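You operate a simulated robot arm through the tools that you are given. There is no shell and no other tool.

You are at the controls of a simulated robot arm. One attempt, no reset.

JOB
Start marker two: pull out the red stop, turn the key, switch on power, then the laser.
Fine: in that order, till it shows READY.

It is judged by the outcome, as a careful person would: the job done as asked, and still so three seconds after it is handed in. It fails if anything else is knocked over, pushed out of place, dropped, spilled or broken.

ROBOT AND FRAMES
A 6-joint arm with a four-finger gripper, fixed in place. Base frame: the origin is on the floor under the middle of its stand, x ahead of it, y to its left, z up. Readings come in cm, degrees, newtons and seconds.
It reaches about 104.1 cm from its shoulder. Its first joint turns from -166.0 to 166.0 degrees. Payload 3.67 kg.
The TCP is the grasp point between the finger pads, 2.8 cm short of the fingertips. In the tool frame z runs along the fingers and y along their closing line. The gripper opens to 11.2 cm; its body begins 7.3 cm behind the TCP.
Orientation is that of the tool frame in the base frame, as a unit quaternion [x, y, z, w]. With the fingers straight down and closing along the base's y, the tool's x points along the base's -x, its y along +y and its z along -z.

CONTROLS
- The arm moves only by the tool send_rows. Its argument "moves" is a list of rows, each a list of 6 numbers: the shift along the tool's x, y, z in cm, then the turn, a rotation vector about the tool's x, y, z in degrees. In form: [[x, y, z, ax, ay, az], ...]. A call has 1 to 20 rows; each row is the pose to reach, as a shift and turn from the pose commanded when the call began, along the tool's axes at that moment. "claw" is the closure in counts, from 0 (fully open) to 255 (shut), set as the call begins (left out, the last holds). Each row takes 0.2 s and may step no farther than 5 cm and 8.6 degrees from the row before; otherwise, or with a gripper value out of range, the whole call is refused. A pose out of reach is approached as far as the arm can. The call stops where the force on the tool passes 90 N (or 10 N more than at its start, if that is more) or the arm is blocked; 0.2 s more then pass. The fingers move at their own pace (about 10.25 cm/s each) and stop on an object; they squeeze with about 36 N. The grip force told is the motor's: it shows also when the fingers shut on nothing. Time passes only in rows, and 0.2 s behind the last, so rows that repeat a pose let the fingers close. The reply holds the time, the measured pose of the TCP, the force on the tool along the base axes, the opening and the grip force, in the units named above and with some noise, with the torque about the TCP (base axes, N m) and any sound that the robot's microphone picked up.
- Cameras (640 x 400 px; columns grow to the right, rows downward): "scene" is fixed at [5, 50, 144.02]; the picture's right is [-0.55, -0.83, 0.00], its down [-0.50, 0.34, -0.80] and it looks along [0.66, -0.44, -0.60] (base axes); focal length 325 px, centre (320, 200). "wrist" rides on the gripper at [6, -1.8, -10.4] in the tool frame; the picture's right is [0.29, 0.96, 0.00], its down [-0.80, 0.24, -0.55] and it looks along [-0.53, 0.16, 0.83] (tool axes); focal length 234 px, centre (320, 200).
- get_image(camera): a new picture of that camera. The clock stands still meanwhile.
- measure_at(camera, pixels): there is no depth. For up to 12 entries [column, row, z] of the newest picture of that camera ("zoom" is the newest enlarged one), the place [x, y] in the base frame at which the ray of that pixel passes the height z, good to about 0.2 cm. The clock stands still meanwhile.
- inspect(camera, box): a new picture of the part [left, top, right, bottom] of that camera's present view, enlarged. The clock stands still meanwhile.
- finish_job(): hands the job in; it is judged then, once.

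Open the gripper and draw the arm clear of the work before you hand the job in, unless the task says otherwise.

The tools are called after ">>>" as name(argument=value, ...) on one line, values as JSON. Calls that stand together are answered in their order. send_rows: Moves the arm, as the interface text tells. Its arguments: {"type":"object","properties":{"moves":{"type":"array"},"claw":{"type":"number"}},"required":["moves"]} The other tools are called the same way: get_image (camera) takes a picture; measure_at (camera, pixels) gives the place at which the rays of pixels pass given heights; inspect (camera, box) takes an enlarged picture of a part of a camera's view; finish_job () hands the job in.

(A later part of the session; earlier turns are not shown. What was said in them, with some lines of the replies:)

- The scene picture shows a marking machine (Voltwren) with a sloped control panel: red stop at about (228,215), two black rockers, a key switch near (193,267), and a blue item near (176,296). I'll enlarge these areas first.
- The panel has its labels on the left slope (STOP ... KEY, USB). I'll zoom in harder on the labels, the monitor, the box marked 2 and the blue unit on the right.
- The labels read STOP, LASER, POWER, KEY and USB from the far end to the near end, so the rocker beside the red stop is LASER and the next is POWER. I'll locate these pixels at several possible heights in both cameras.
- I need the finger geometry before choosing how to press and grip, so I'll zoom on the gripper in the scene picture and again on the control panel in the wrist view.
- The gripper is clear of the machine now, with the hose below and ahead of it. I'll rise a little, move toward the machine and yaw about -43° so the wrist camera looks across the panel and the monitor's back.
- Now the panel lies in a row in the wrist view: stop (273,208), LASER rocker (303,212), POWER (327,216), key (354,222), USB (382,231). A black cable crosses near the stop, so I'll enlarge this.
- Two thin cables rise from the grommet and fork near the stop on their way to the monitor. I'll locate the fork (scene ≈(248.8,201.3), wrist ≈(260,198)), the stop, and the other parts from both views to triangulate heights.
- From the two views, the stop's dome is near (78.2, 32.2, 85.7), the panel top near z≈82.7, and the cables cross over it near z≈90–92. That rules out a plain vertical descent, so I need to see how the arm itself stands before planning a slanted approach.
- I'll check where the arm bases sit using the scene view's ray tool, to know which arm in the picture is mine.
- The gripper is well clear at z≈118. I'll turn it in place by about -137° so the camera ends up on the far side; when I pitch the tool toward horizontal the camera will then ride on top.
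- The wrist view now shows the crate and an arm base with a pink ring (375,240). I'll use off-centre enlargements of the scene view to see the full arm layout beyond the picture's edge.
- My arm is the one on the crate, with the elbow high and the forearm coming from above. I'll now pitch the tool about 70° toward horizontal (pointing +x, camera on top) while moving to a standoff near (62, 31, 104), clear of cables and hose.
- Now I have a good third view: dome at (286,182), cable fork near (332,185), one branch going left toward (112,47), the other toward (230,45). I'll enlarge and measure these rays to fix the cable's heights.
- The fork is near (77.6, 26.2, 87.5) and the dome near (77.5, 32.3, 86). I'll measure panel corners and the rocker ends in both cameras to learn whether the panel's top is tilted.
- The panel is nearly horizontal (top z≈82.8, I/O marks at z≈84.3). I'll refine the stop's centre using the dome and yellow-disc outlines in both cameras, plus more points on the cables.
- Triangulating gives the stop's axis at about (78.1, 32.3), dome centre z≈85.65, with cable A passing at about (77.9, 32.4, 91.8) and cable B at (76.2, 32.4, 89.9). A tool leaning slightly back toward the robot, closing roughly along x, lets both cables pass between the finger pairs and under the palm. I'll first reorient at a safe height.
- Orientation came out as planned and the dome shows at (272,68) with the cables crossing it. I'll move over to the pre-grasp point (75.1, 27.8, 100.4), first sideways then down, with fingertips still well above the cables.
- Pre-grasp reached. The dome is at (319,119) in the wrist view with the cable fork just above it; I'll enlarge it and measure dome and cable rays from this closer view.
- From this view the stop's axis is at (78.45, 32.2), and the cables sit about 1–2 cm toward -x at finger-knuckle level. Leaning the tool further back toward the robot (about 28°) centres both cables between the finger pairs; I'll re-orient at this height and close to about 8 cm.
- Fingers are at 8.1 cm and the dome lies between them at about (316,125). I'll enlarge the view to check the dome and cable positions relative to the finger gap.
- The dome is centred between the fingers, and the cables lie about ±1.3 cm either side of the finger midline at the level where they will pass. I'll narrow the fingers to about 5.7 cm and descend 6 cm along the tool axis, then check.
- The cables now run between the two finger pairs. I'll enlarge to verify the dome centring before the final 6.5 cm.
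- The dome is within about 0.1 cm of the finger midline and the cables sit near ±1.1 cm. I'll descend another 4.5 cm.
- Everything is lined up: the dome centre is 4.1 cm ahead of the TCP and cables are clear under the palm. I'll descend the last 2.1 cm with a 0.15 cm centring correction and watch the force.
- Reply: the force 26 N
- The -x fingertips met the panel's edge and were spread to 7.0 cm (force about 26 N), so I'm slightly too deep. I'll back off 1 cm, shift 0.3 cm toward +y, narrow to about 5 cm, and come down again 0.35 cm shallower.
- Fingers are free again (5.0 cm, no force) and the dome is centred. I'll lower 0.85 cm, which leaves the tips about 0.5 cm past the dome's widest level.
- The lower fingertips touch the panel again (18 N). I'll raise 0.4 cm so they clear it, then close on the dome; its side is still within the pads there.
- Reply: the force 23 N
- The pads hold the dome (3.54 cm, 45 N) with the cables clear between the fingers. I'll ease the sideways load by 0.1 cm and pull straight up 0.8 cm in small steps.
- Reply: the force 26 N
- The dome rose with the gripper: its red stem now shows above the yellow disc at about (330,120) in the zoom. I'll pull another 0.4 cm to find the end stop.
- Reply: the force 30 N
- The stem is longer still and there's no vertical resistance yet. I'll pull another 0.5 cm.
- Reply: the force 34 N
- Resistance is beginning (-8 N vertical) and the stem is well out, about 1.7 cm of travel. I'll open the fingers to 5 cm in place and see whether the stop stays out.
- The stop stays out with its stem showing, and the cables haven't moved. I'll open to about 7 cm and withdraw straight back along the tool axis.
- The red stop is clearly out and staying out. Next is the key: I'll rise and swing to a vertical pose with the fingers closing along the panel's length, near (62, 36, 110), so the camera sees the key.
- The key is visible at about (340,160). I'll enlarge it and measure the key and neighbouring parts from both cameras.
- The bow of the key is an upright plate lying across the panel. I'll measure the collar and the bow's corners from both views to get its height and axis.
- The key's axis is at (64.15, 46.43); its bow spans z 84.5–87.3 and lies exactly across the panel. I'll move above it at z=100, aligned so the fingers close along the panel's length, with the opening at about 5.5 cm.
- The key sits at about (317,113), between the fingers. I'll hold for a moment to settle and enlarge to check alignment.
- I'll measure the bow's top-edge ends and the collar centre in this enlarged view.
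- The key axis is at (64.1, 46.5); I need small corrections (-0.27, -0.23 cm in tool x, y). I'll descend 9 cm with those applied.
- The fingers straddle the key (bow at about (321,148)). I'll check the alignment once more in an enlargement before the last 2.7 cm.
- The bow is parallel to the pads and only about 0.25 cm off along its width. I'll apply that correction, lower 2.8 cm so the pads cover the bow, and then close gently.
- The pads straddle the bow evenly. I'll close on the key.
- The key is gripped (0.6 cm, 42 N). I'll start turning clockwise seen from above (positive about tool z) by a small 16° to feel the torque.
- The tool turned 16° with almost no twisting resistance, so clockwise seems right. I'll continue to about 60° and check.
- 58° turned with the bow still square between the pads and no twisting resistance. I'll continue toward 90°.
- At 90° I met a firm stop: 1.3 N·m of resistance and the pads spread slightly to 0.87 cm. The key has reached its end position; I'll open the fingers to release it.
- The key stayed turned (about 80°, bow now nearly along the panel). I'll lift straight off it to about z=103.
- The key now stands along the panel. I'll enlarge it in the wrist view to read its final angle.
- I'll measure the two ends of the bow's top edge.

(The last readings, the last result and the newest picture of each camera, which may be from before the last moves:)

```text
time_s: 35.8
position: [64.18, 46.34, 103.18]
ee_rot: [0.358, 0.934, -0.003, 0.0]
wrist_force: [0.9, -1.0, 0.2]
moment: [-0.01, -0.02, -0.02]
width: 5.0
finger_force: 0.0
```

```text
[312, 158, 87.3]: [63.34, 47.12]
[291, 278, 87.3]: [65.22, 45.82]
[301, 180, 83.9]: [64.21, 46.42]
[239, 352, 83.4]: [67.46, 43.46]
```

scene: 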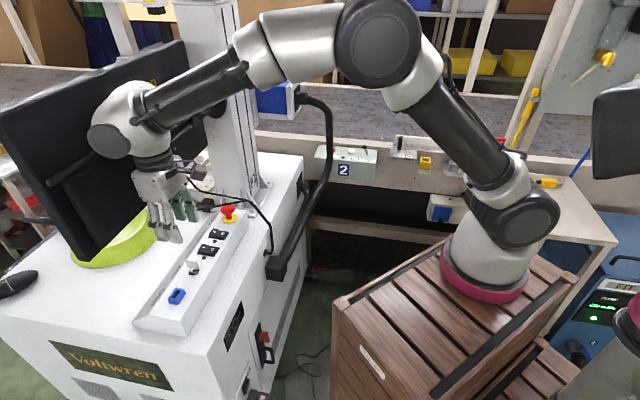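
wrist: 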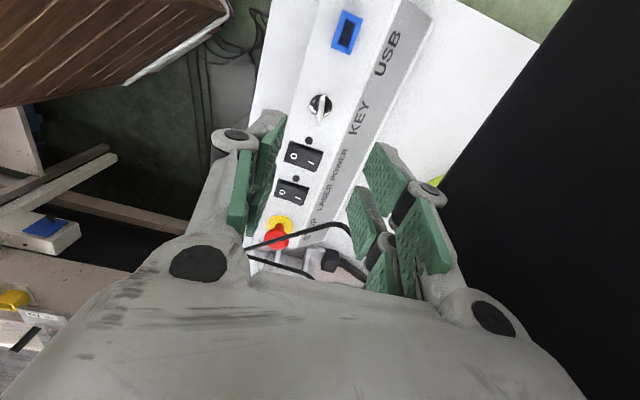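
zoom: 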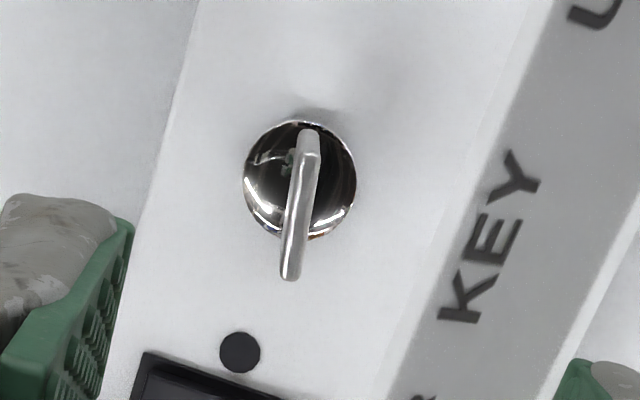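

The key turned about 79° to its stop. Next is POWER: I'll shut the fingers and swing the tool (yaw -132°) while backing away from the monitor side to about (58, 40, 106).

>>> send_rows(moves=[[0.05, -1.1, -0.4, 0, 0, -8.25], [0.1, -2.2, -0.8, 0, 0, -16.5], [0.15, -3.3, -1.2, 0, 0, -24.75], [0.2, -4.4, -1.6, 0, 0, -33], [0.24, -5.5, -2, 0, 0, -41.25], [0.29, -6.6, -2.4, 0, 0, -49.5], [0.34, -7.7, -2.7, 0, 0, -57.75], [0.39, -8.83, -3, 0, 0, -66], [0.39, -8.83, -3, 0, 0, -74.25], [0.39, -8.83, -3, 0, 0, -82.5], [0.39, -8.83, -3, 0, 0, -90.75], [0.39, -8.83, -3, 0, 0, -99], [0.39, -8.83, -3, 0, 0, -107.25], [0.39, -8.83, -3, 0, 0, -115.5], [0.39, -8.83, -3, 0, 0, -123.75], [0.39, -8.83, -3, 0, 0, -132]], claw=255)

>>> get_image(camera="wrist")

>>> get_image(camera="scene")

```text
time_s: 39.2
position: [58.02, 40.23, 106.12]
ee_rot: [0.708, -0.706, 0.0, 0.002]
wrist_force: [-0.3, -0.3, -0.8]
moment: [-0.01, 0.03, 0.03]
width: 0.02
finger_force: 35.3
```

```text
taken
```

wrist: 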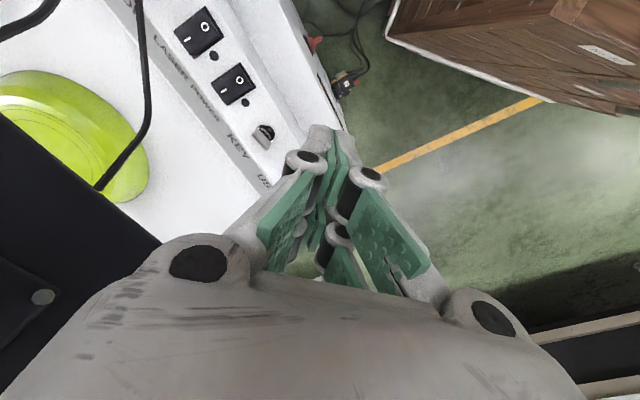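

```text
taken
```

scene: 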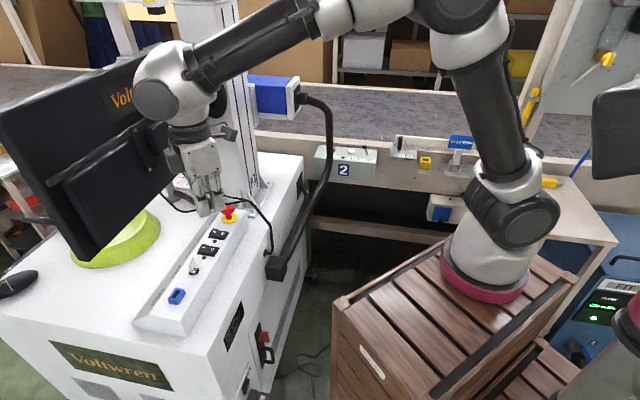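

Pose is as planned. I'll now tilt the closed fingers 50° forward (pointing +x and down) and move to a standoff near (64.3, 44.5, 95.3), above and behind the POWER rocker.

>>> send_rows(moves=[[-0.7, -1.05, 1.2, 8.33, 0, 0], [-1.4, -2.1, 2.8, 16.67, 0, 0], [-2.1, -3.15, 4.6, 25, 0, 0], [-2.8, -4.2, 6.6, 33.33, 0, 0], [-3.5, -5.25, 8.7, 41.67, 0, 0], [-4.2, -6.3, 10.8, 50, 0, 0], [-4.2, -6.3, 10.8, 50, 0, 0]])

>>> get_image(camera="wrist")

>>> inspect(camera="scene", box=[130, 160, 290, 310])

```text
time_s: 40.8
position: [64.11, 44.37, 95.2]
ee_rot: [-0.641, 0.641, -0.299, 0.298]
wrist_force: [1.3, -0.4, 0.0]
moment: [-0.01, 0.01, -0.02]
width: 0.0
finger_force: 35.8
```

```text
taken
```

wrist: 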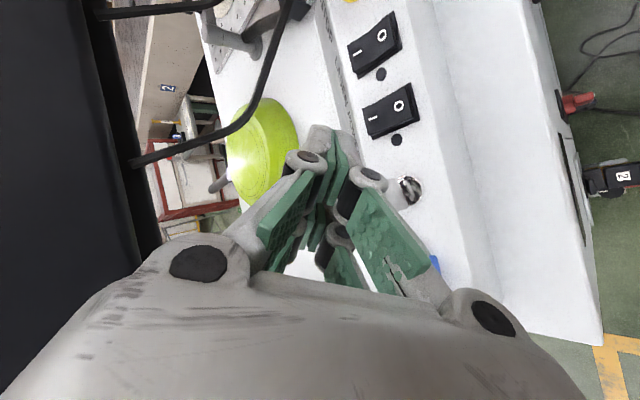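

```text
2.67 times, centred on (210, 235) of scene
```

zoom: 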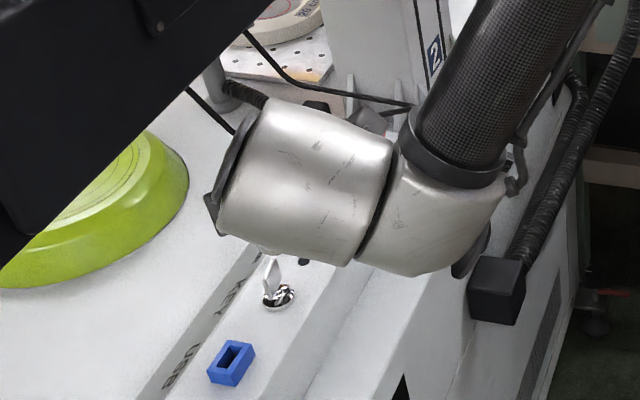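

The fingertips (about (325,135)) are above and behind the rockers; POWER's I mark is at about (373,117). I'll enlarge and measure the rocker's corners to place the press.

>>> inspect(camera="wrist", box=[330, 10, 430, 210])

>>> inspect(camera="wrist", box=[350, 75, 430, 155])

>>> measure_at(camera="wrist", pixels=[[373, 117, 84.4], [399, 104, 84.2], [390, 109, 84], [357, 52, 84.4], [382, 36, 84.2], [375, 45, 84]])

```text
2.00 times, centred on (380, 110) of wrist
```

zoom: 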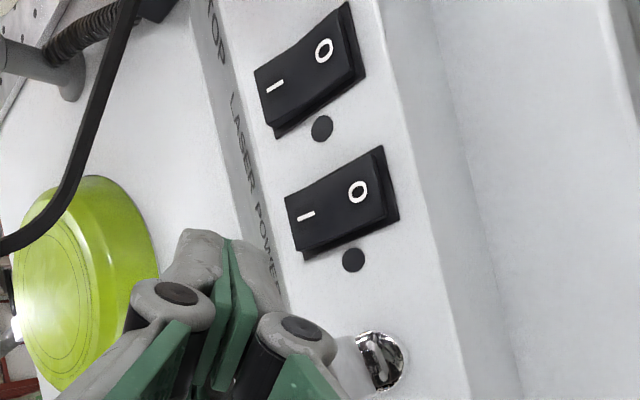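

```text
5.00 times, centred on (390, 115) of wrist
```

zoom: 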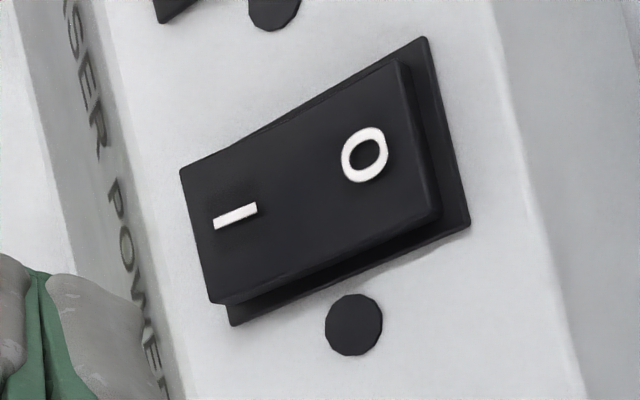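

```text
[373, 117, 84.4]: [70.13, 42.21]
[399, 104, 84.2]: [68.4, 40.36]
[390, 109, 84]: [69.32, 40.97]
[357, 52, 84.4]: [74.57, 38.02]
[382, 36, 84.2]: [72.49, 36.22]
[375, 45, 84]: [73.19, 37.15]
```

POWER's centre is about (69.25, 41.3) with the I end raised near (70.4, 42.5, 84.8). I'll move to a point with the lower fingertip edge about 3 cm above the I end.

>>> send_rows(moves=[[0.13, 0.14, 2.3, 0, 0, 0], [0.26, 0.28, 4.6, 0, 0, 0], [0.38, 0.42, 6.8, 0, 0, 0], [0.38, 0.42, 6.8, 0, 0, 0]])

>>> get_image(camera="wrist")

>>> inspect(camera="wrist", box=[260, 80, 420, 220])

>>> inspect(camera="scene", box=[150, 200, 270, 300])

```text
time_s: 41.8
position: [69.25, 44.02, 90.49]
ee_rot: [0.642, -0.641, 0.3, -0.296]
wrist_force: [0.4, -0.4, -0.2]
moment: [0.0, -0.01, -0.02]
width: 0.0
finger_force: 36.1
```

```text
taken
```

wrist: 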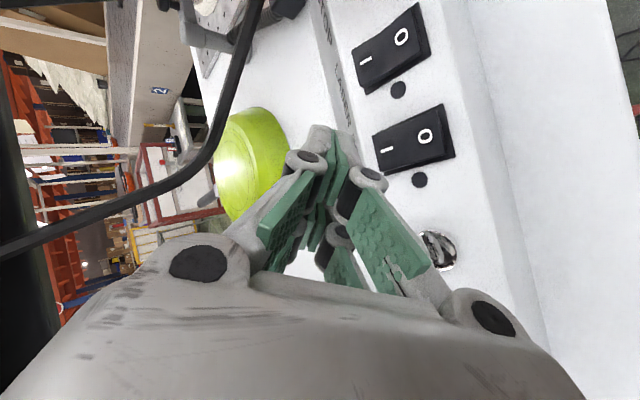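

```text
2.86 times, centred on (340, 150) of wrist
```

zoom: 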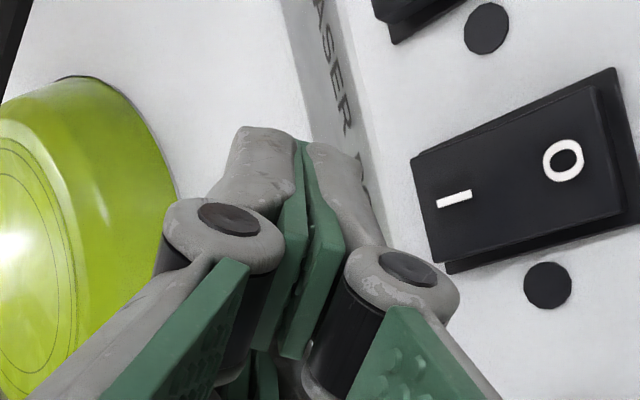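

```text
4.00 times, centred on (210, 250) of scene
```

zoom: 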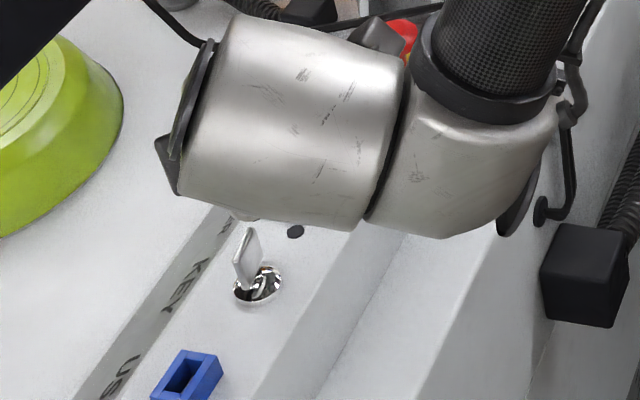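

The fingertip edge is over the extreme end of the I side; I'll shift it 0.5 cm inward to sit above the I mark and lower 2.3 cm.

>>> send_rows(moves=[[0.35, 0.23, -0.27, 0, 0, 0], [0.35, 0.83, 0.24, 0, 0, 0], [0.35, 1.43, 0.75, 0, 0, 0], [0.35, 1.99, 1.21, 0, 0, 0]])

>>> inspect(camera="wrist", box=[260, 80, 420, 220])

```text
time_s: 42.8
position: [68.86, 43.58, 88.22]
ee_rot: [0.642, -0.64, 0.299, -0.297]
wrist_force: [0.5, 0.5, -0.1]
moment: [0.0, -0.02, -0.05]
width: 0.0
finger_force: 35.8
```

```text
2.86 times, centred on (340, 150) of wrist
```

zoom: 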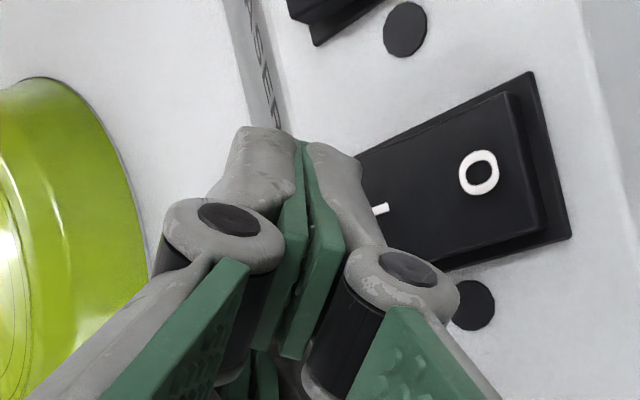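

The lower fingertip now covers the I end. I'll press straight down in small steps, first 0.9 cm.

>>> send_rows(moves=[[0, 0.23, 0.19, 0, 0, 0], [0, 0.46, 0.39, 0, 0, 0], [0, 0.69, 0.58, 0, 0, 0]])

>>> inspect(camera="wrist", box=[260, 80, 420, 220])

```text
time_s: 43.6
position: [68.96, 43.7, 87.3]
ee_rot: [0.642, -0.64, 0.3, -0.298]
wrist_force: [0.1, -0.1, 0.4]
moment: [-0.02, 0.04, 0.01]
width: 0.0
finger_force: 35.4
```

```text
2.86 times, centred on (340, 150) of wrist
```

zoom: 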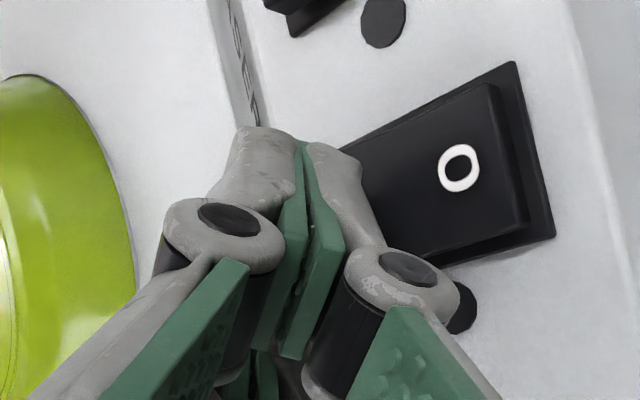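

No contact yet (force near zero). I'll continue down another 0.6 cm in 0.2 cm steps.

>>> send_rows(moves=[[0, 0.15, 0.13, 0, 0, 0], [0, 0.31, 0.26, 0, 0, 0], [0, 0.46, 0.39, 0, 0, 0]])

>>> inspect(camera="wrist", box=[260, 80, 420, 220])

```text
time_s: 44.4
position: [69.01, 43.69, 87.07]
ee_rot: [-0.64, 0.641, -0.299, 0.3]
wrist_force: [2.5, -4.1, 35.0]
moment: [0.6, 1.27, 0.17]
width: 0.0
finger_force: 35.4
```

```text
2.86 times, centred on (340, 150) of wrist
```

zoom: 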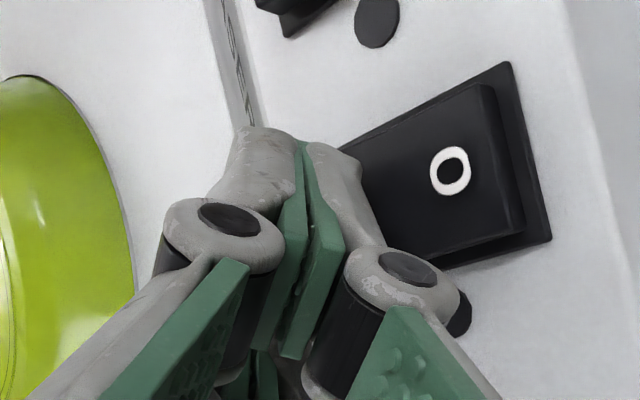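

Contact: 35 N upward on the rocker's I end, not flipped yet. I'll press a further 0.3 cm.

>>> send_rows(moves=[[0, 0.15, 0.13, 0, 0, 0], [0, 0.23, 0.19, 0, 0, 0]])

>>> inspect(camera="wrist", box=[260, 80, 420, 220])

```text
time_s: 45.0
position: [68.97, 43.73, 87.09]
ee_rot: [-0.639, 0.642, -0.3, 0.301]
wrist_force: [9.5, -6.2, 65.0]
moment: [1.17, 2.5, 0.07]
width: 0.0
finger_force: 35.8
```

```text
2.86 times, centred on (340, 150) of wrist
```

zoom: 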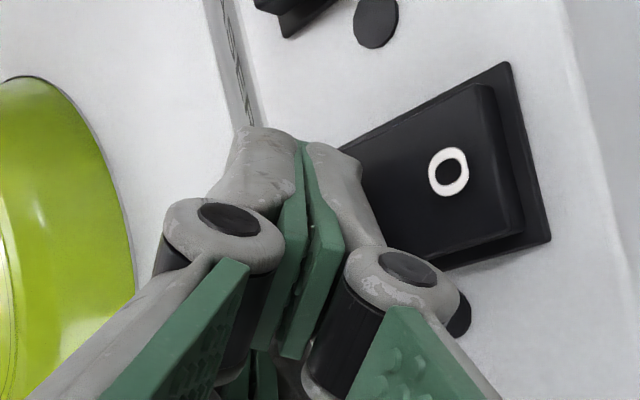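

The load rose to 65 N without movement, and the measured moment puts the contact about 4 cm behind the TCP, so a knuckle is resting on the turned key's bow rather than the fingertip on the rocker. I'll back straight up at once and check the key.

>>> send_rows(moves=[[0, -0.4, -0.33, 0, 0, 0], [0, -1.1, -0.93, 0, 0, 0], [0, -2.3, -1.94, 0, 0, 0], [0, -3.8, -3.2, 0, 0, 0], [0, -5.3, -4.5, 0, 0, 0]])

>>> get_image(camera="wrist")

>>> inspect(camera="wrist", box=[350, 60, 450, 260])

>>> inspect(camera="scene", box=[170, 240, 230, 290])

```text
time_s: 46.2
position: [68.7, 43.65, 93.38]
ee_rot: [0.642, -0.64, 0.3, -0.297]
wrist_force: [-0.6, -0.2, -0.9]
moment: [-0.01, -0.01, 0.05]
width: 0.0
finger_force: 35.8
```

```text
taken
```

wrist: 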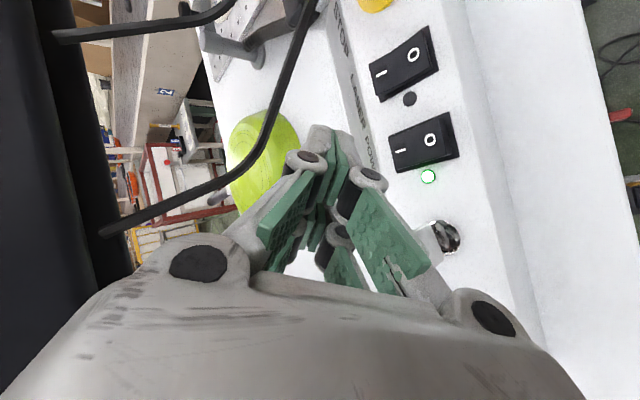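

```text
2.00 times, centred on (400, 160) of wrist
```

zoom: 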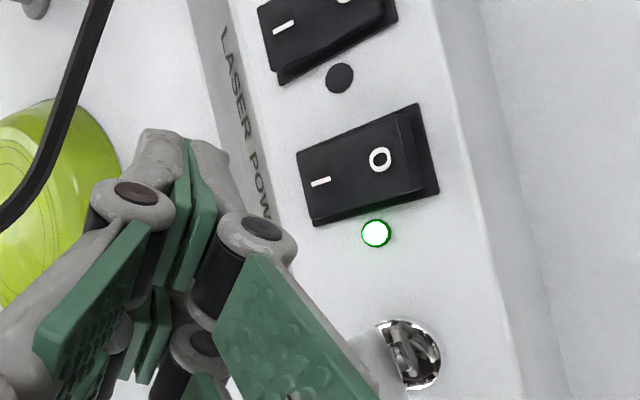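

```text
8.00 times, centred on (200, 265) of scene
```

zoom: 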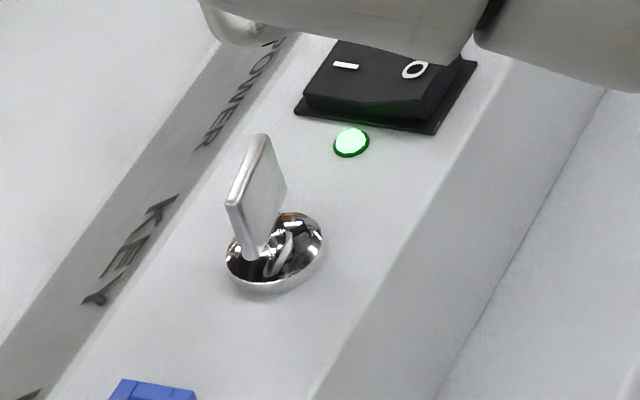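

The POWER lamp is lit green and its rocker has flipped to I; the key looks undisturbed. Now LASER: I'll move back to (66.3, 39.5, 93.5) and then come in under the cable along the tool axis to about 1.3 cm above the LASER rocker's I end at (74.6, 38.0).

>>> send_rows(moves=[[2.1, 0.73, -0.95, 0, 0, 0], [4.15, 1.47, -1.9, 0, 0, 0], [4.16, 1.31, 0.2, 0, 0, 0], [4.17, 1.15, 2.3, 0, 0, 0], [4.17, 0.98, 4.4, 0, 0, 0]])

>>> get_image(camera="wrist")

>>> inspect(camera="wrist", box=[240, 60, 440, 220])

```text
time_s: 47.4
position: [71.51, 39.5, 89.96]
ee_rot: [0.642, -0.64, 0.3, -0.297]
wrist_force: [-0.2, -0.4, 0.2]
moment: [0.0, -0.01, 0.01]
width: 0.0
finger_force: 36.2
```

```text
taken
```

wrist: 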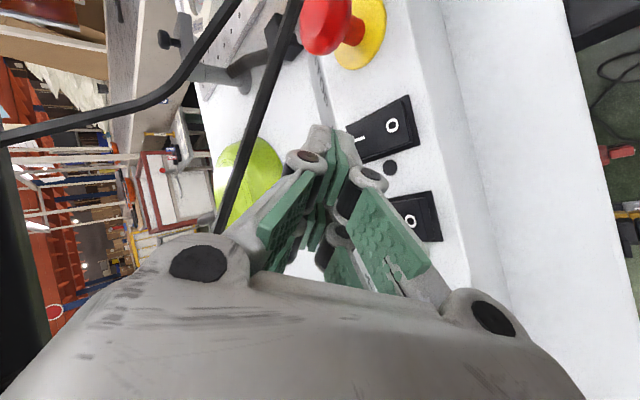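

```text
2.50 times, centred on (340, 140) of wrist
```

zoom: 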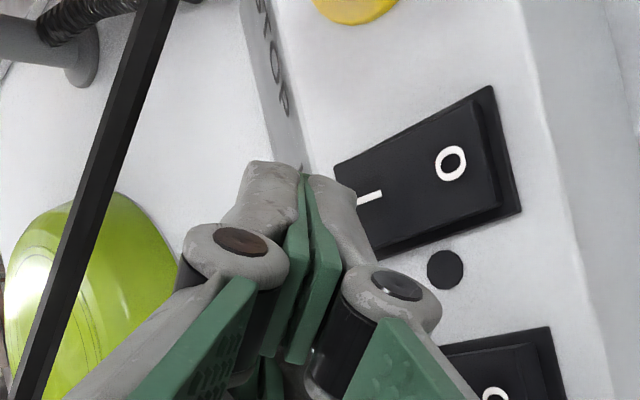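

The fingertip is beside LASER's I end with the cable well above the tool (left in the view). I'll continue 2.2 cm along the axis.

>>> send_rows(moves=[[0, 0.01, 0.8, 0, 0, 0], [0, 0.02, 1.6, 0, 0, 0], [0, 0.03, 2.23, 0, 0, 0]])

>>> inspect(camera="wrist", box=[240, 60, 440, 220])

```text
time_s: 48.2
position: [73.39, 39.66, 88.49]
ee_rot: [0.641, -0.641, 0.298, -0.298]
wrist_force: [0.3, -0.5, -0.2]
moment: [0.01, 0.01, 0.02]
width: 0.02
finger_force: 35.6
```

```text
2.50 times, centred on (340, 140) of wrist
```

zoom: 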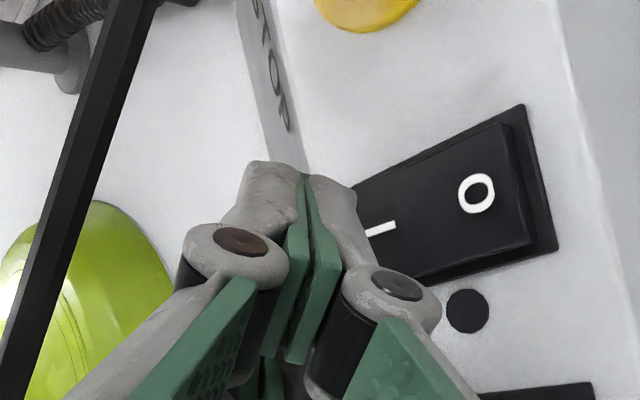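

The lower fingertip is over the I mark. I'll press straight down 1.2 cm in steps and read the force.

>>> send_rows(moves=[[0, 0.23, 0.19, 0, 0, 0], [0, 0.46, 0.39, 0, 0, 0], [0, 0.69, 0.58, 0, 0, 0], [0, 0.92, 0.77, 0, 0, 0]])

>>> inspect(camera="wrist", box=[240, 60, 440, 220])

```text
time_s: 49.2
position: [73.35, 39.47, 87.22]
ee_rot: [0.642, -0.641, 0.298, -0.297]
wrist_force: [0.4, 0.0, -0.1]
moment: [0.0, 0.01, 0.03]
width: 0.0
finger_force: 35.6
```

```text
2.50 times, centred on (340, 140) of wrist
```

zoom: 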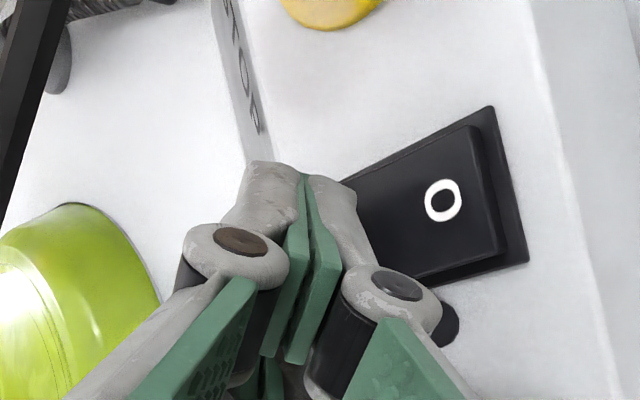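

No force yet. I'll keep pressing down, another 0.6 cm in 0.2 cm steps.

>>> send_rows(moves=[[0, 0.15, 0.13, 0, 0, 0], [0, 0.31, 0.26, 0, 0, 0], [0, 0.46, 0.39, 0, 0, 0]])

>>> inspect(camera="wrist", box=[240, 60, 440, 220])

```text
time_s: 50.0
position: [73.34, 39.56, 86.8]
ee_rot: [-0.64, 0.641, -0.3, 0.299]
wrist_force: [-4.6, -2.5, 15.0]
moment: [-0.43, -0.09, -0.11]
width: 0.0
finger_force: 35.8
```

```text
2.50 times, centred on (340, 140) of wrist
```

zoom: 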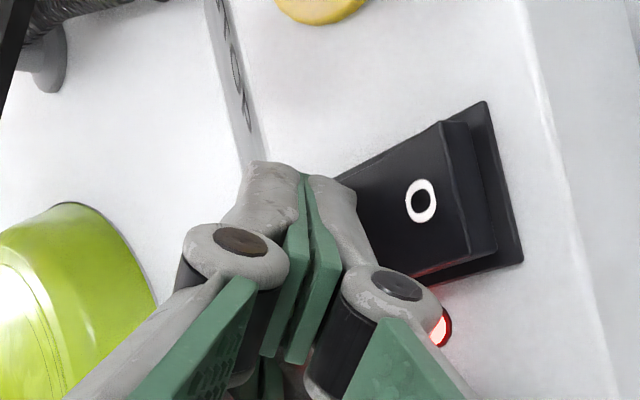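

The LASER lamp is lit red and the rocker has flipped to I. I'll lift slightly and retreat the same way I came, back along the tool axis under the cable.

>>> send_rows(moves=[[0, -0.46, -0.39, 0, 0, 0], [0, -1.2, -1.0, 0, 0, 0], [0, -1.22, -3.2, 0, 0, 0], [0, -1.1, -5.4, 0, 0, 0], [0, -1.0, -7.6, 0, 0, 0], [0, -0.9, -9.8, 0, 0, 0], [0, -1.5, -12, 0, 0, 0]])

>>> get_image(camera="wrist")

>>> get_image(camera="scene")

```text
time_s: 51.6
position: [65.1, 39.49, 95.51]
ee_rot: [0.642, -0.641, 0.299, -0.298]
wrist_force: [0.9, 0.4, -0.5]
moment: [0.0, -0.04, -0.04]
width: 0.02
finger_force: 35.7
```

```text
taken
```

wrist: 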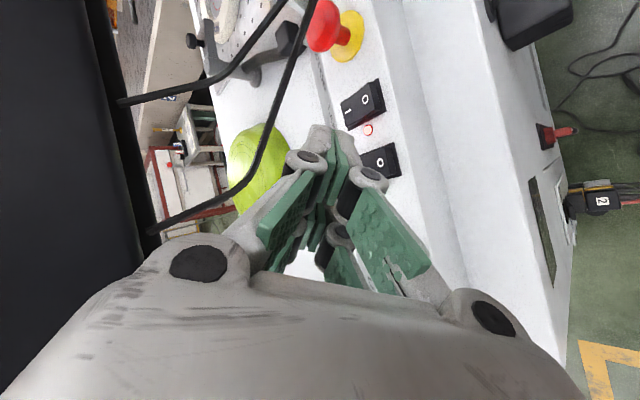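

```text
taken
```

scene: 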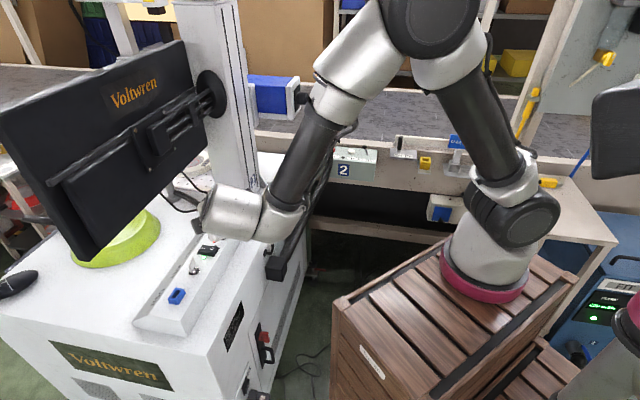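

Both lamps stay lit (POWER green, LASER red). I'll draw the arm farther back and up so both cameras can see the whole panel and any display.

>>> send_rows(moves=[[1, -1, -2.5, 0, 0, 0], [2.5, -2.5, -5, 0, 0, 0], [4, -4.5, -7.5, 0, 0, 0], [5.5, -6.5, -9.5, 0, 0, 0], [7, -8.5, -11, 0, 0, 0]])

>>> get_image(camera="wrist")

>>> get_image(camera="scene")

>>> inspect(camera="scene", box=[160, 190, 260, 300])

```text
time_s: 52.8
position: [62.07, 32.64, 109.0]
ee_rot: [0.641, -0.641, 0.3, -0.297]
wrist_force: [1.3, -0.5, -0.1]
moment: [-0.01, -0.02, -0.01]
width: 0.0
finger_force: 35.2
```

```text
taken
```

wrist: 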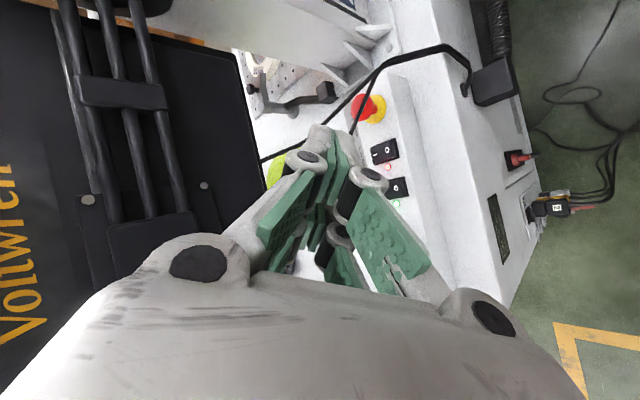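

```text
taken
```

scene: 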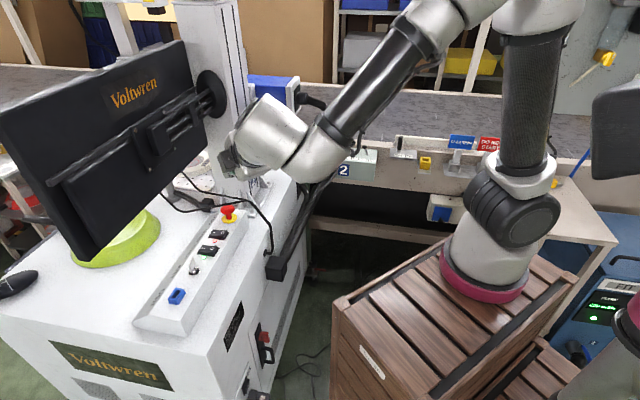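

```text
3.64 times, centred on (210, 245) of scene
```

zoom: 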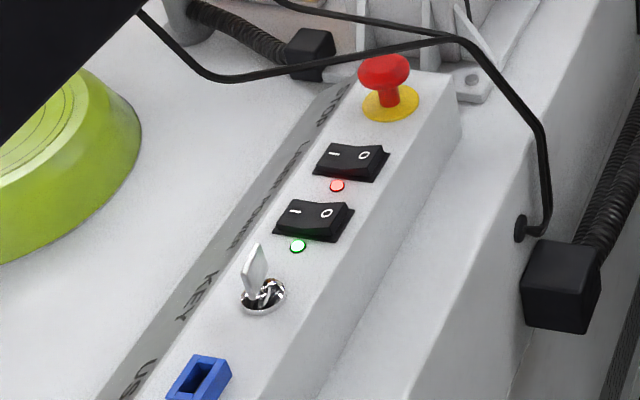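

All four controls now read on: stop out, key turned, POWER green, LASER red. I still need to find where READY is shown, so I'll let two seconds pass and inspect the machine front, the screen's surroundings and the column for a display.

>>> send_rows(moves=[[0, 0, 0, 0, 0, 0], [0, 0, 0, 0, 0, 0], [0, 0, 0, 0, 0, 0], [0, 0, 0, 0, 0, 0], [0, 0, 0, 0, 0, 0], [0, 0, 0, 0, 0, 0], [0, 0, 0, 0, 0, 0], [0, 0, 0, 0, 0, 0], [0, 0, 0, 0, 0, 0], [0, 0, 0, 0, 0, 0]], claw=0)

>>> inspect(camera="scene", box=[0, 300, 200, 400])

>>> inspect(camera="scene", box=[0, 100, 40, 300])

>>> inspect(camera="scene", box=[60, 0, 300, 60])

>>> inspect(camera="wrist", box=[200, 0, 640, 300])

```text
time_s: 55.0
position: [62.14, 32.61, 108.96]
ee_rot: [0.641, -0.641, 0.298, -0.297]
wrist_force: [0.1, 0.6, -0.2]
moment: [0.03, -0.02, 0.02]
width: 11.21
finger_force: 0.1
```

```text
3.20 times, centred on (100, 350) of scene
```

zoom: 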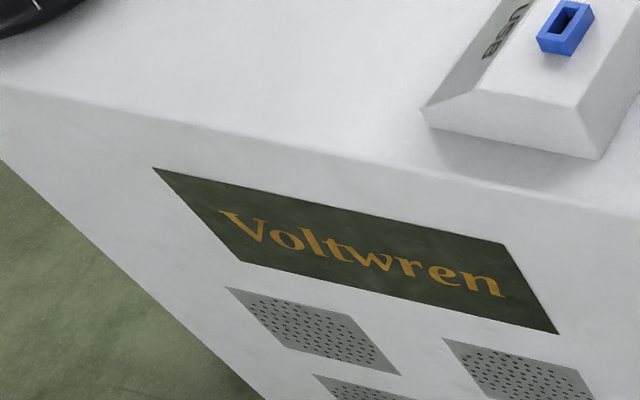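

```text
2.00 times, centred on (20, 200) of scene
```

zoom: 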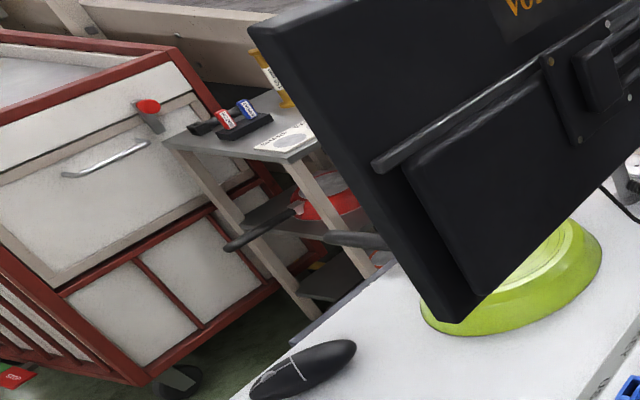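

```text
2.67 times, centred on (180, 30) of scene
```

zoom: 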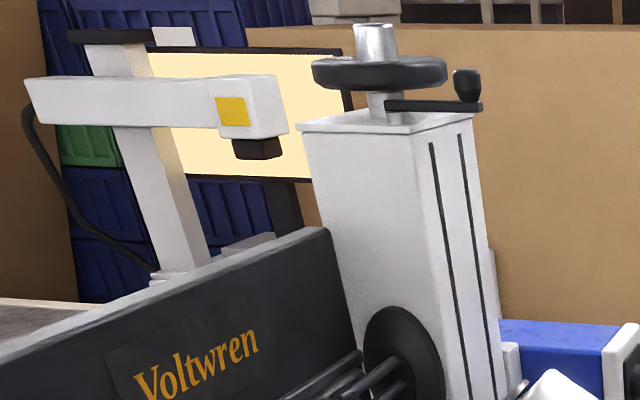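

```text
1.33 times, centred on (420, 150) of wrist
```

zoom: 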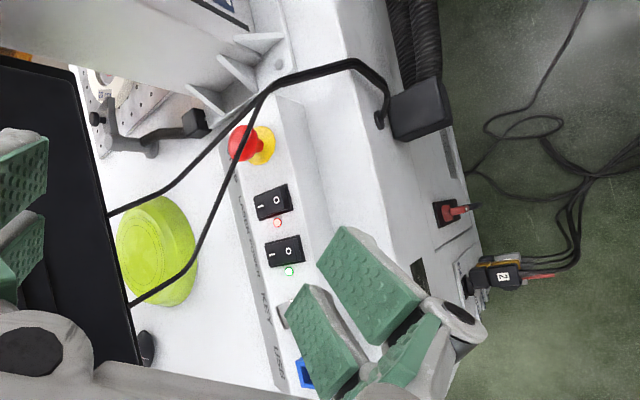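

Neither the machine's front nor the column carries a display, so READY must be on the screen that faces away from me. As a cross-check I'll back off and point the wrist camera toward the sister machine (marker 1) to compare its stop, key and lamps with these.

>>> send_rows(moves=[[1.06, 0.09, -1.5, 2.62, -6.4, -2.99], [2.12, 0.18, -3.01, 5.24, -12.81, -5.98], [3.18, 0.27, -4.52, 7.86, -19.2, -8.97], [4.24, 0.36, -6.02, 10.48, -25.62, -11.96], [5.3, 0.46, -7.53, 13.1, -32.0, -14.95], [6.36, 0.55, -9.03, 15.72, -38.4, -17.94], [7.42, 0.64, -10.5, 18.34, -44.8, -20.93], [8.48, 0.73, -12.0, 20.96, -51.2, -23.9], [9.54, 0.82, -13.5, 23.6, -57.6, -26.9], [10.6, 0.91, -15.05, 26.2, -64.05, -29.9]])

>>> get_image(camera="wrist")

>>> get_image(camera="scene")

```text
time_s: 57.2
position: [35.52, 32.36, 130.03]
ee_rot: [0.756, -0.154, 0.135, -0.622]
wrist_force: [0.3, 0.0, 0.2]
moment: [-0.04, 0.01, -0.05]
width: 11.21
finger_force: 0.0
out of reach, approached as far as the arm can: row 4, 5, 6, 7, 8, 9, 10
```

```text
taken
```

wrist: 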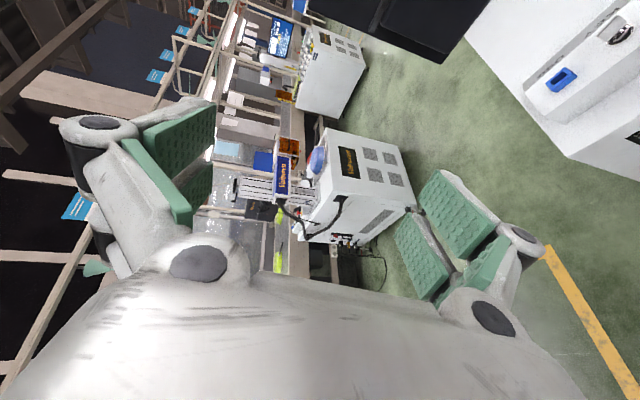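

```text
taken
```

scene: 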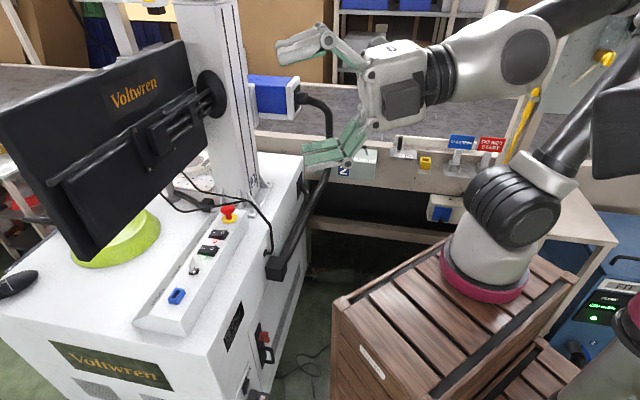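

The wrist camera now sees other machines of the same kind: one at (365,175) and another farther off with a lit screen at (280,38). I'll enlarge both.

>>> inspect(camera="wrist", box=[225, 110, 425, 260])

>>> inspect(camera="wrist", box=[220, 0, 370, 110])

>>> inspect(camera="wrist", box=[280, 120, 340, 230])

>>> inspect(camera="wrist", box=[540, 0, 640, 100])

```text
2.67 times, centred on (325, 185) of wrist
```

zoom: 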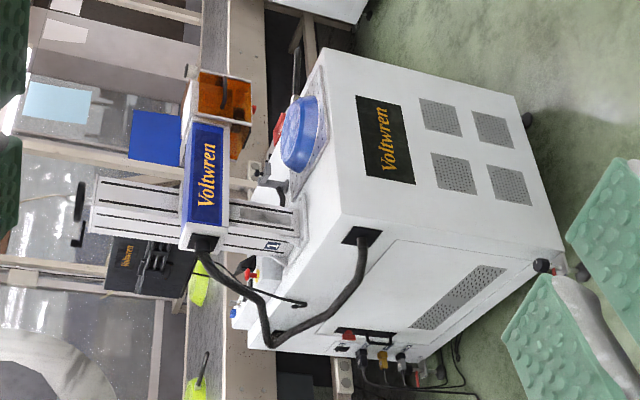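

```text
3.64 times, centred on (295, 55) of wrist
```

zoom: 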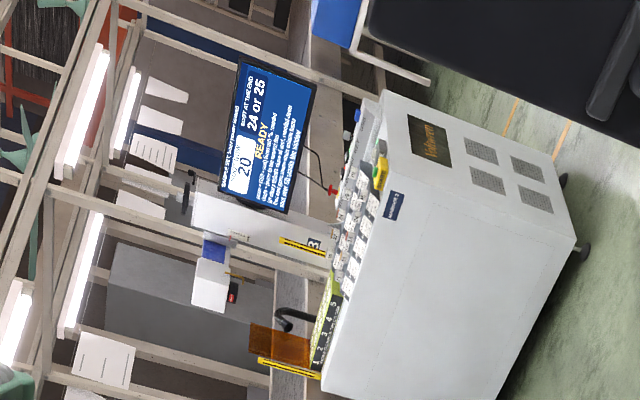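

```text
3.64 times, centred on (310, 175) of wrist
```

zoom: 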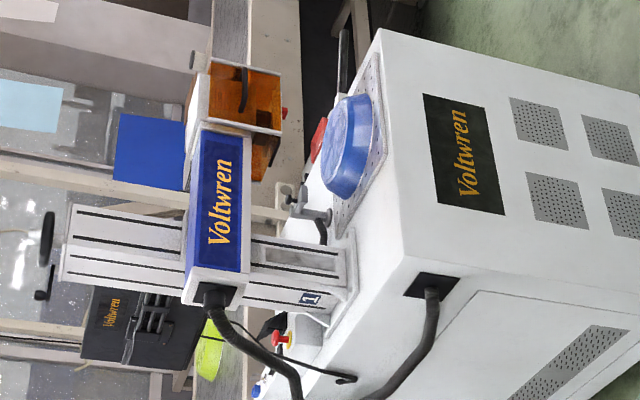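

```text
4.00 times, centred on (590, 50) of wrist
```

zoom: 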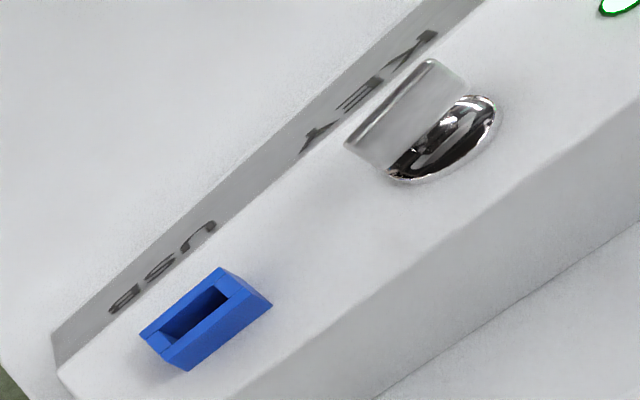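

Marker 3 (far one) shows a blue screen with READY on it. I'll zoom on that screen and its panel to read the details.

>>> inspect(camera="wrist", box=[268, 14, 298, 64])

>>> inspect(camera="wrist", box=[290, 25, 330, 105])

>>> inspect(camera="wrist", box=[300, 50, 320, 80])

>>> inspect(camera="wrist", box=[290, 205, 320, 235])

```text
8.00 times, centred on (283, 39) of wrist
```

zoom: 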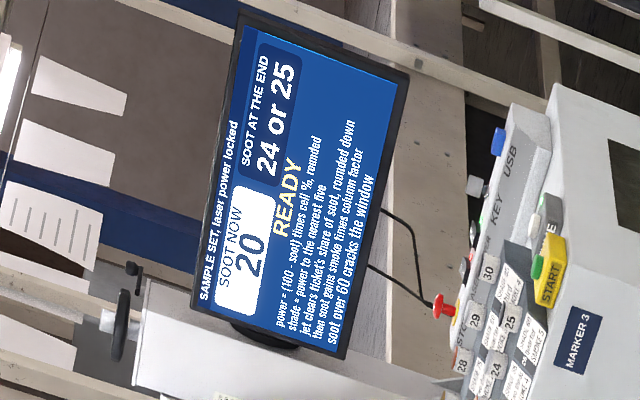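

```text
5.00 times, centred on (310, 65) of wrist
```

zoom: 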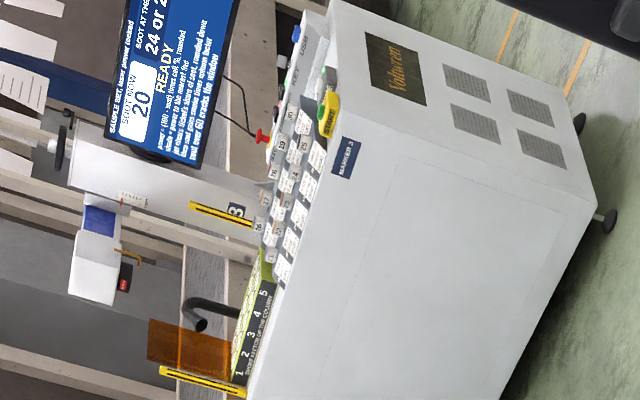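

```text
13.33 times, centred on (310, 65) of wrist
```

zoom: 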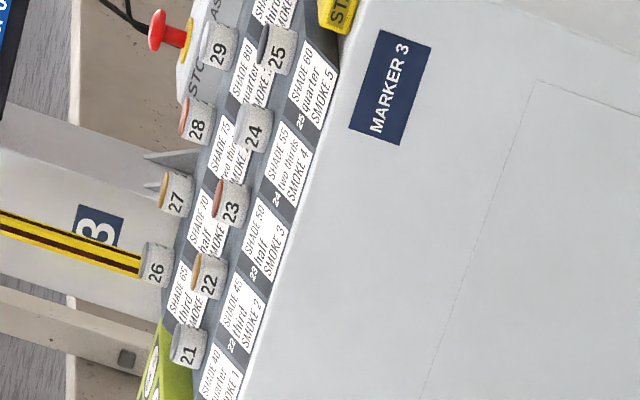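

```text
13.33 times, centred on (305, 220) of wrist
```

zoom: 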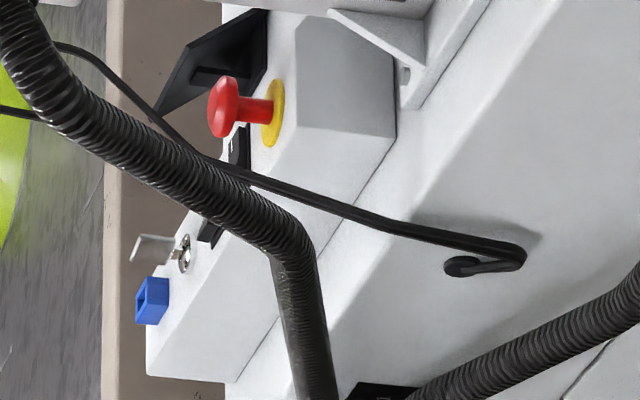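

Both other machines have their stops out with a long stem like ours now. I'll zoom on marker 3's key and lamps, since it is the one showing READY.

>>> inspect(camera="wrist", box=[294, 22, 314, 56])

>>> inspect(camera="wrist", box=[299, 30, 309, 46])

>>> inspect(camera="wrist", box=[292, 218, 302, 234])

>>> inspect(camera="wrist", box=[600, 0, 640, 40])

```text
11.76 times, centred on (304, 39) of wrist
```

zoom: 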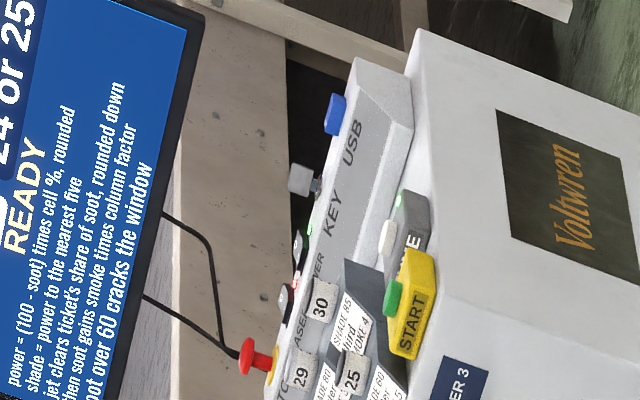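

```text
16.00 times, centred on (304, 38) of wrist
```

zoom: 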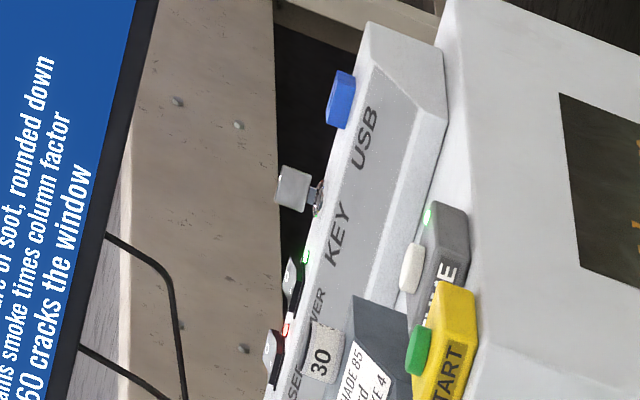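

```text
16.00 times, centred on (297, 226) of wrist
```

zoom: 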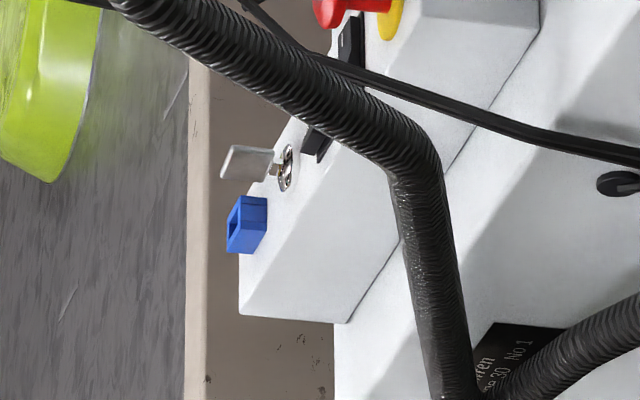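

```text
10.00 times, centred on (620, 20) of wrist
```

zoom: 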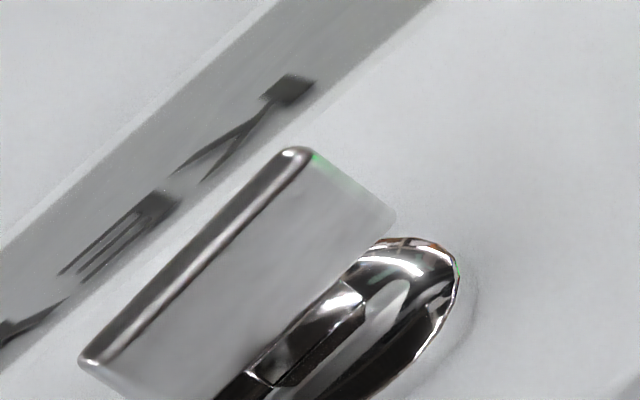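

Marker 3, which is READY, has exactly our state: stop out, key along the panel, POWER lamp green and LASER lamp red. I'll measure our key's bow once more in this latest enlargement to confirm it is fully turned.

>>> measure_at(camera="zoom", pixels=[[88, 360, 87.35], [297, 152, 87.35], [0, 331, 83.3], [428, 0, 83.3]])

>>> inspect(camera="scene", box=[170, 190, 250, 300])

>>> inspect(camera="scene", box=[175, 250, 215, 285])

```text
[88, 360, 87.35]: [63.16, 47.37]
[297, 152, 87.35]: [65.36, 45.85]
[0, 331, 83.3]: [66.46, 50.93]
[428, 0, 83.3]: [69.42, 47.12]
```

```text
3.64 times, centred on (210, 245) of scene
```

zoom: 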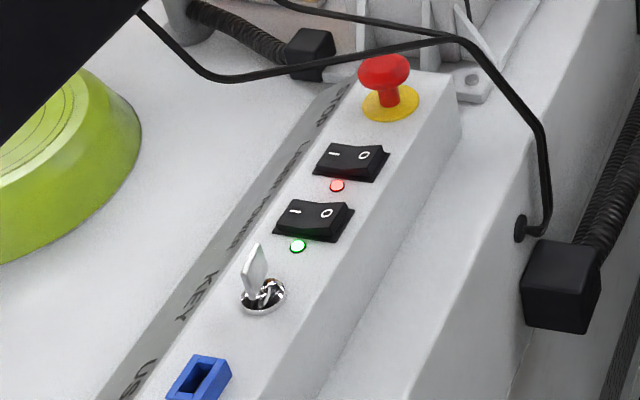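

```text
11.43 times, centred on (195, 268) of scene
```

zoom: 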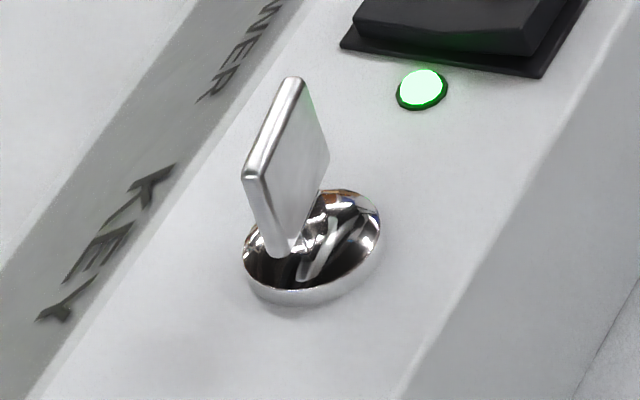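

The key holds at its stop, both lamps remain lit and the cables and other parts are where they were. I'll hold still for a second with the gripper open to confirm the arm is steady and clear before handing in.

>>> send_rows(moves=[[0, 0, 0, 0, 0, 0], [0, 0, 0, 0, 0, 0], [0, 0, 0, 0, 0, 0], [0, 0, 0, 0, 0, 0], [0, 0, 0, 0, 0, 0]], claw=0)

>>> get_image(camera="scene")

>>> inspect(camera="scene", box=[160, 180, 300, 300])

```text
time_s: 58.4
position: [35.53, 32.59, 130.06]
ee_rot: [0.756, -0.154, 0.136, -0.622]
wrist_force: [-0.1, 1.1, 0.2]
moment: [0.01, -0.01, 0.0]
width: 11.17
finger_force: 0.0
```

```text
taken
```

scene: 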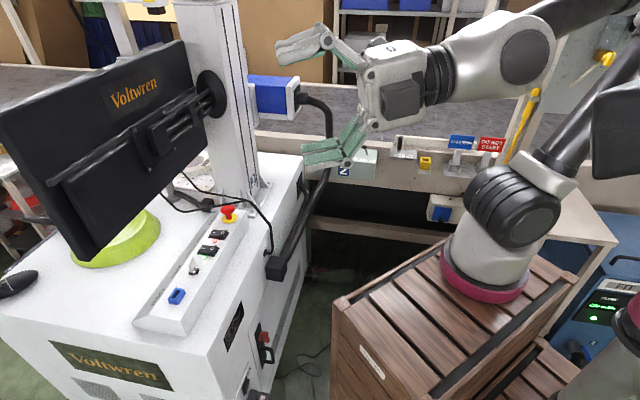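

```text
3.33 times, centred on (230, 240) of scene
```

zoom: 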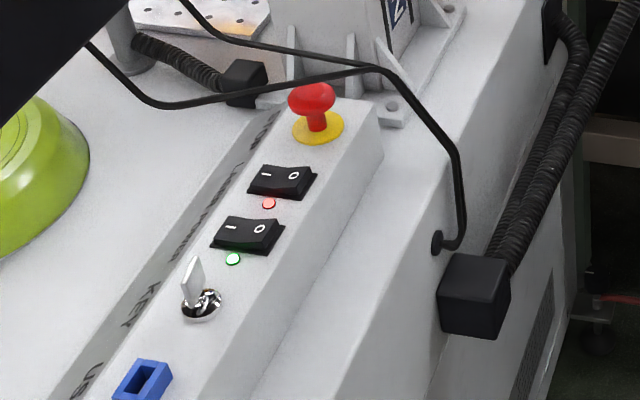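

The arm is steady, open and clear of the machine. Marker two shows the stop out, key turned, POWER lamp green and LASER lamp red, the same as marker 3, which reads READY; I can't see marker two's own screen from here. I'm handing the job in.

>>> finish_job()

```text
The job is handed in.
```

I did all four steps on marker two in the order you asked, but I couldn't see its screen, so I haven't confirmed that it reads READY. The screen faces away from both cameras, and I judged a view of its front to be out of the arm's reach.

- **Red stop:** pulled out about 1.7 cm, and it stays out with its stem showing.
- **Key:** turned clockwise about 80°, until it met a firm stop.
- **Power:** rocker pressed to I, lamp green.
- **Laser:** rocker pressed to I, lamp red.

Marker 3's screen does read READY, and its stop, key and both lamps look the same as marker two's do now. Marker two's lamps were still lit when I handed in, about 8 seconds after I switched the laser on.

Two contacts happened along the way:

- **Panel edge:** while I lined up on the stop, the fingertips touched the edge of the panel twice, at up to about 26 N.
- **Key:** while I pressed the power rocker, a knuckle of the gripper rested on the key's top edge at up to about 65 N. The key kept its position, and I saw no damage or anything moved.

The gripper is open and the arm is clear of the machine.
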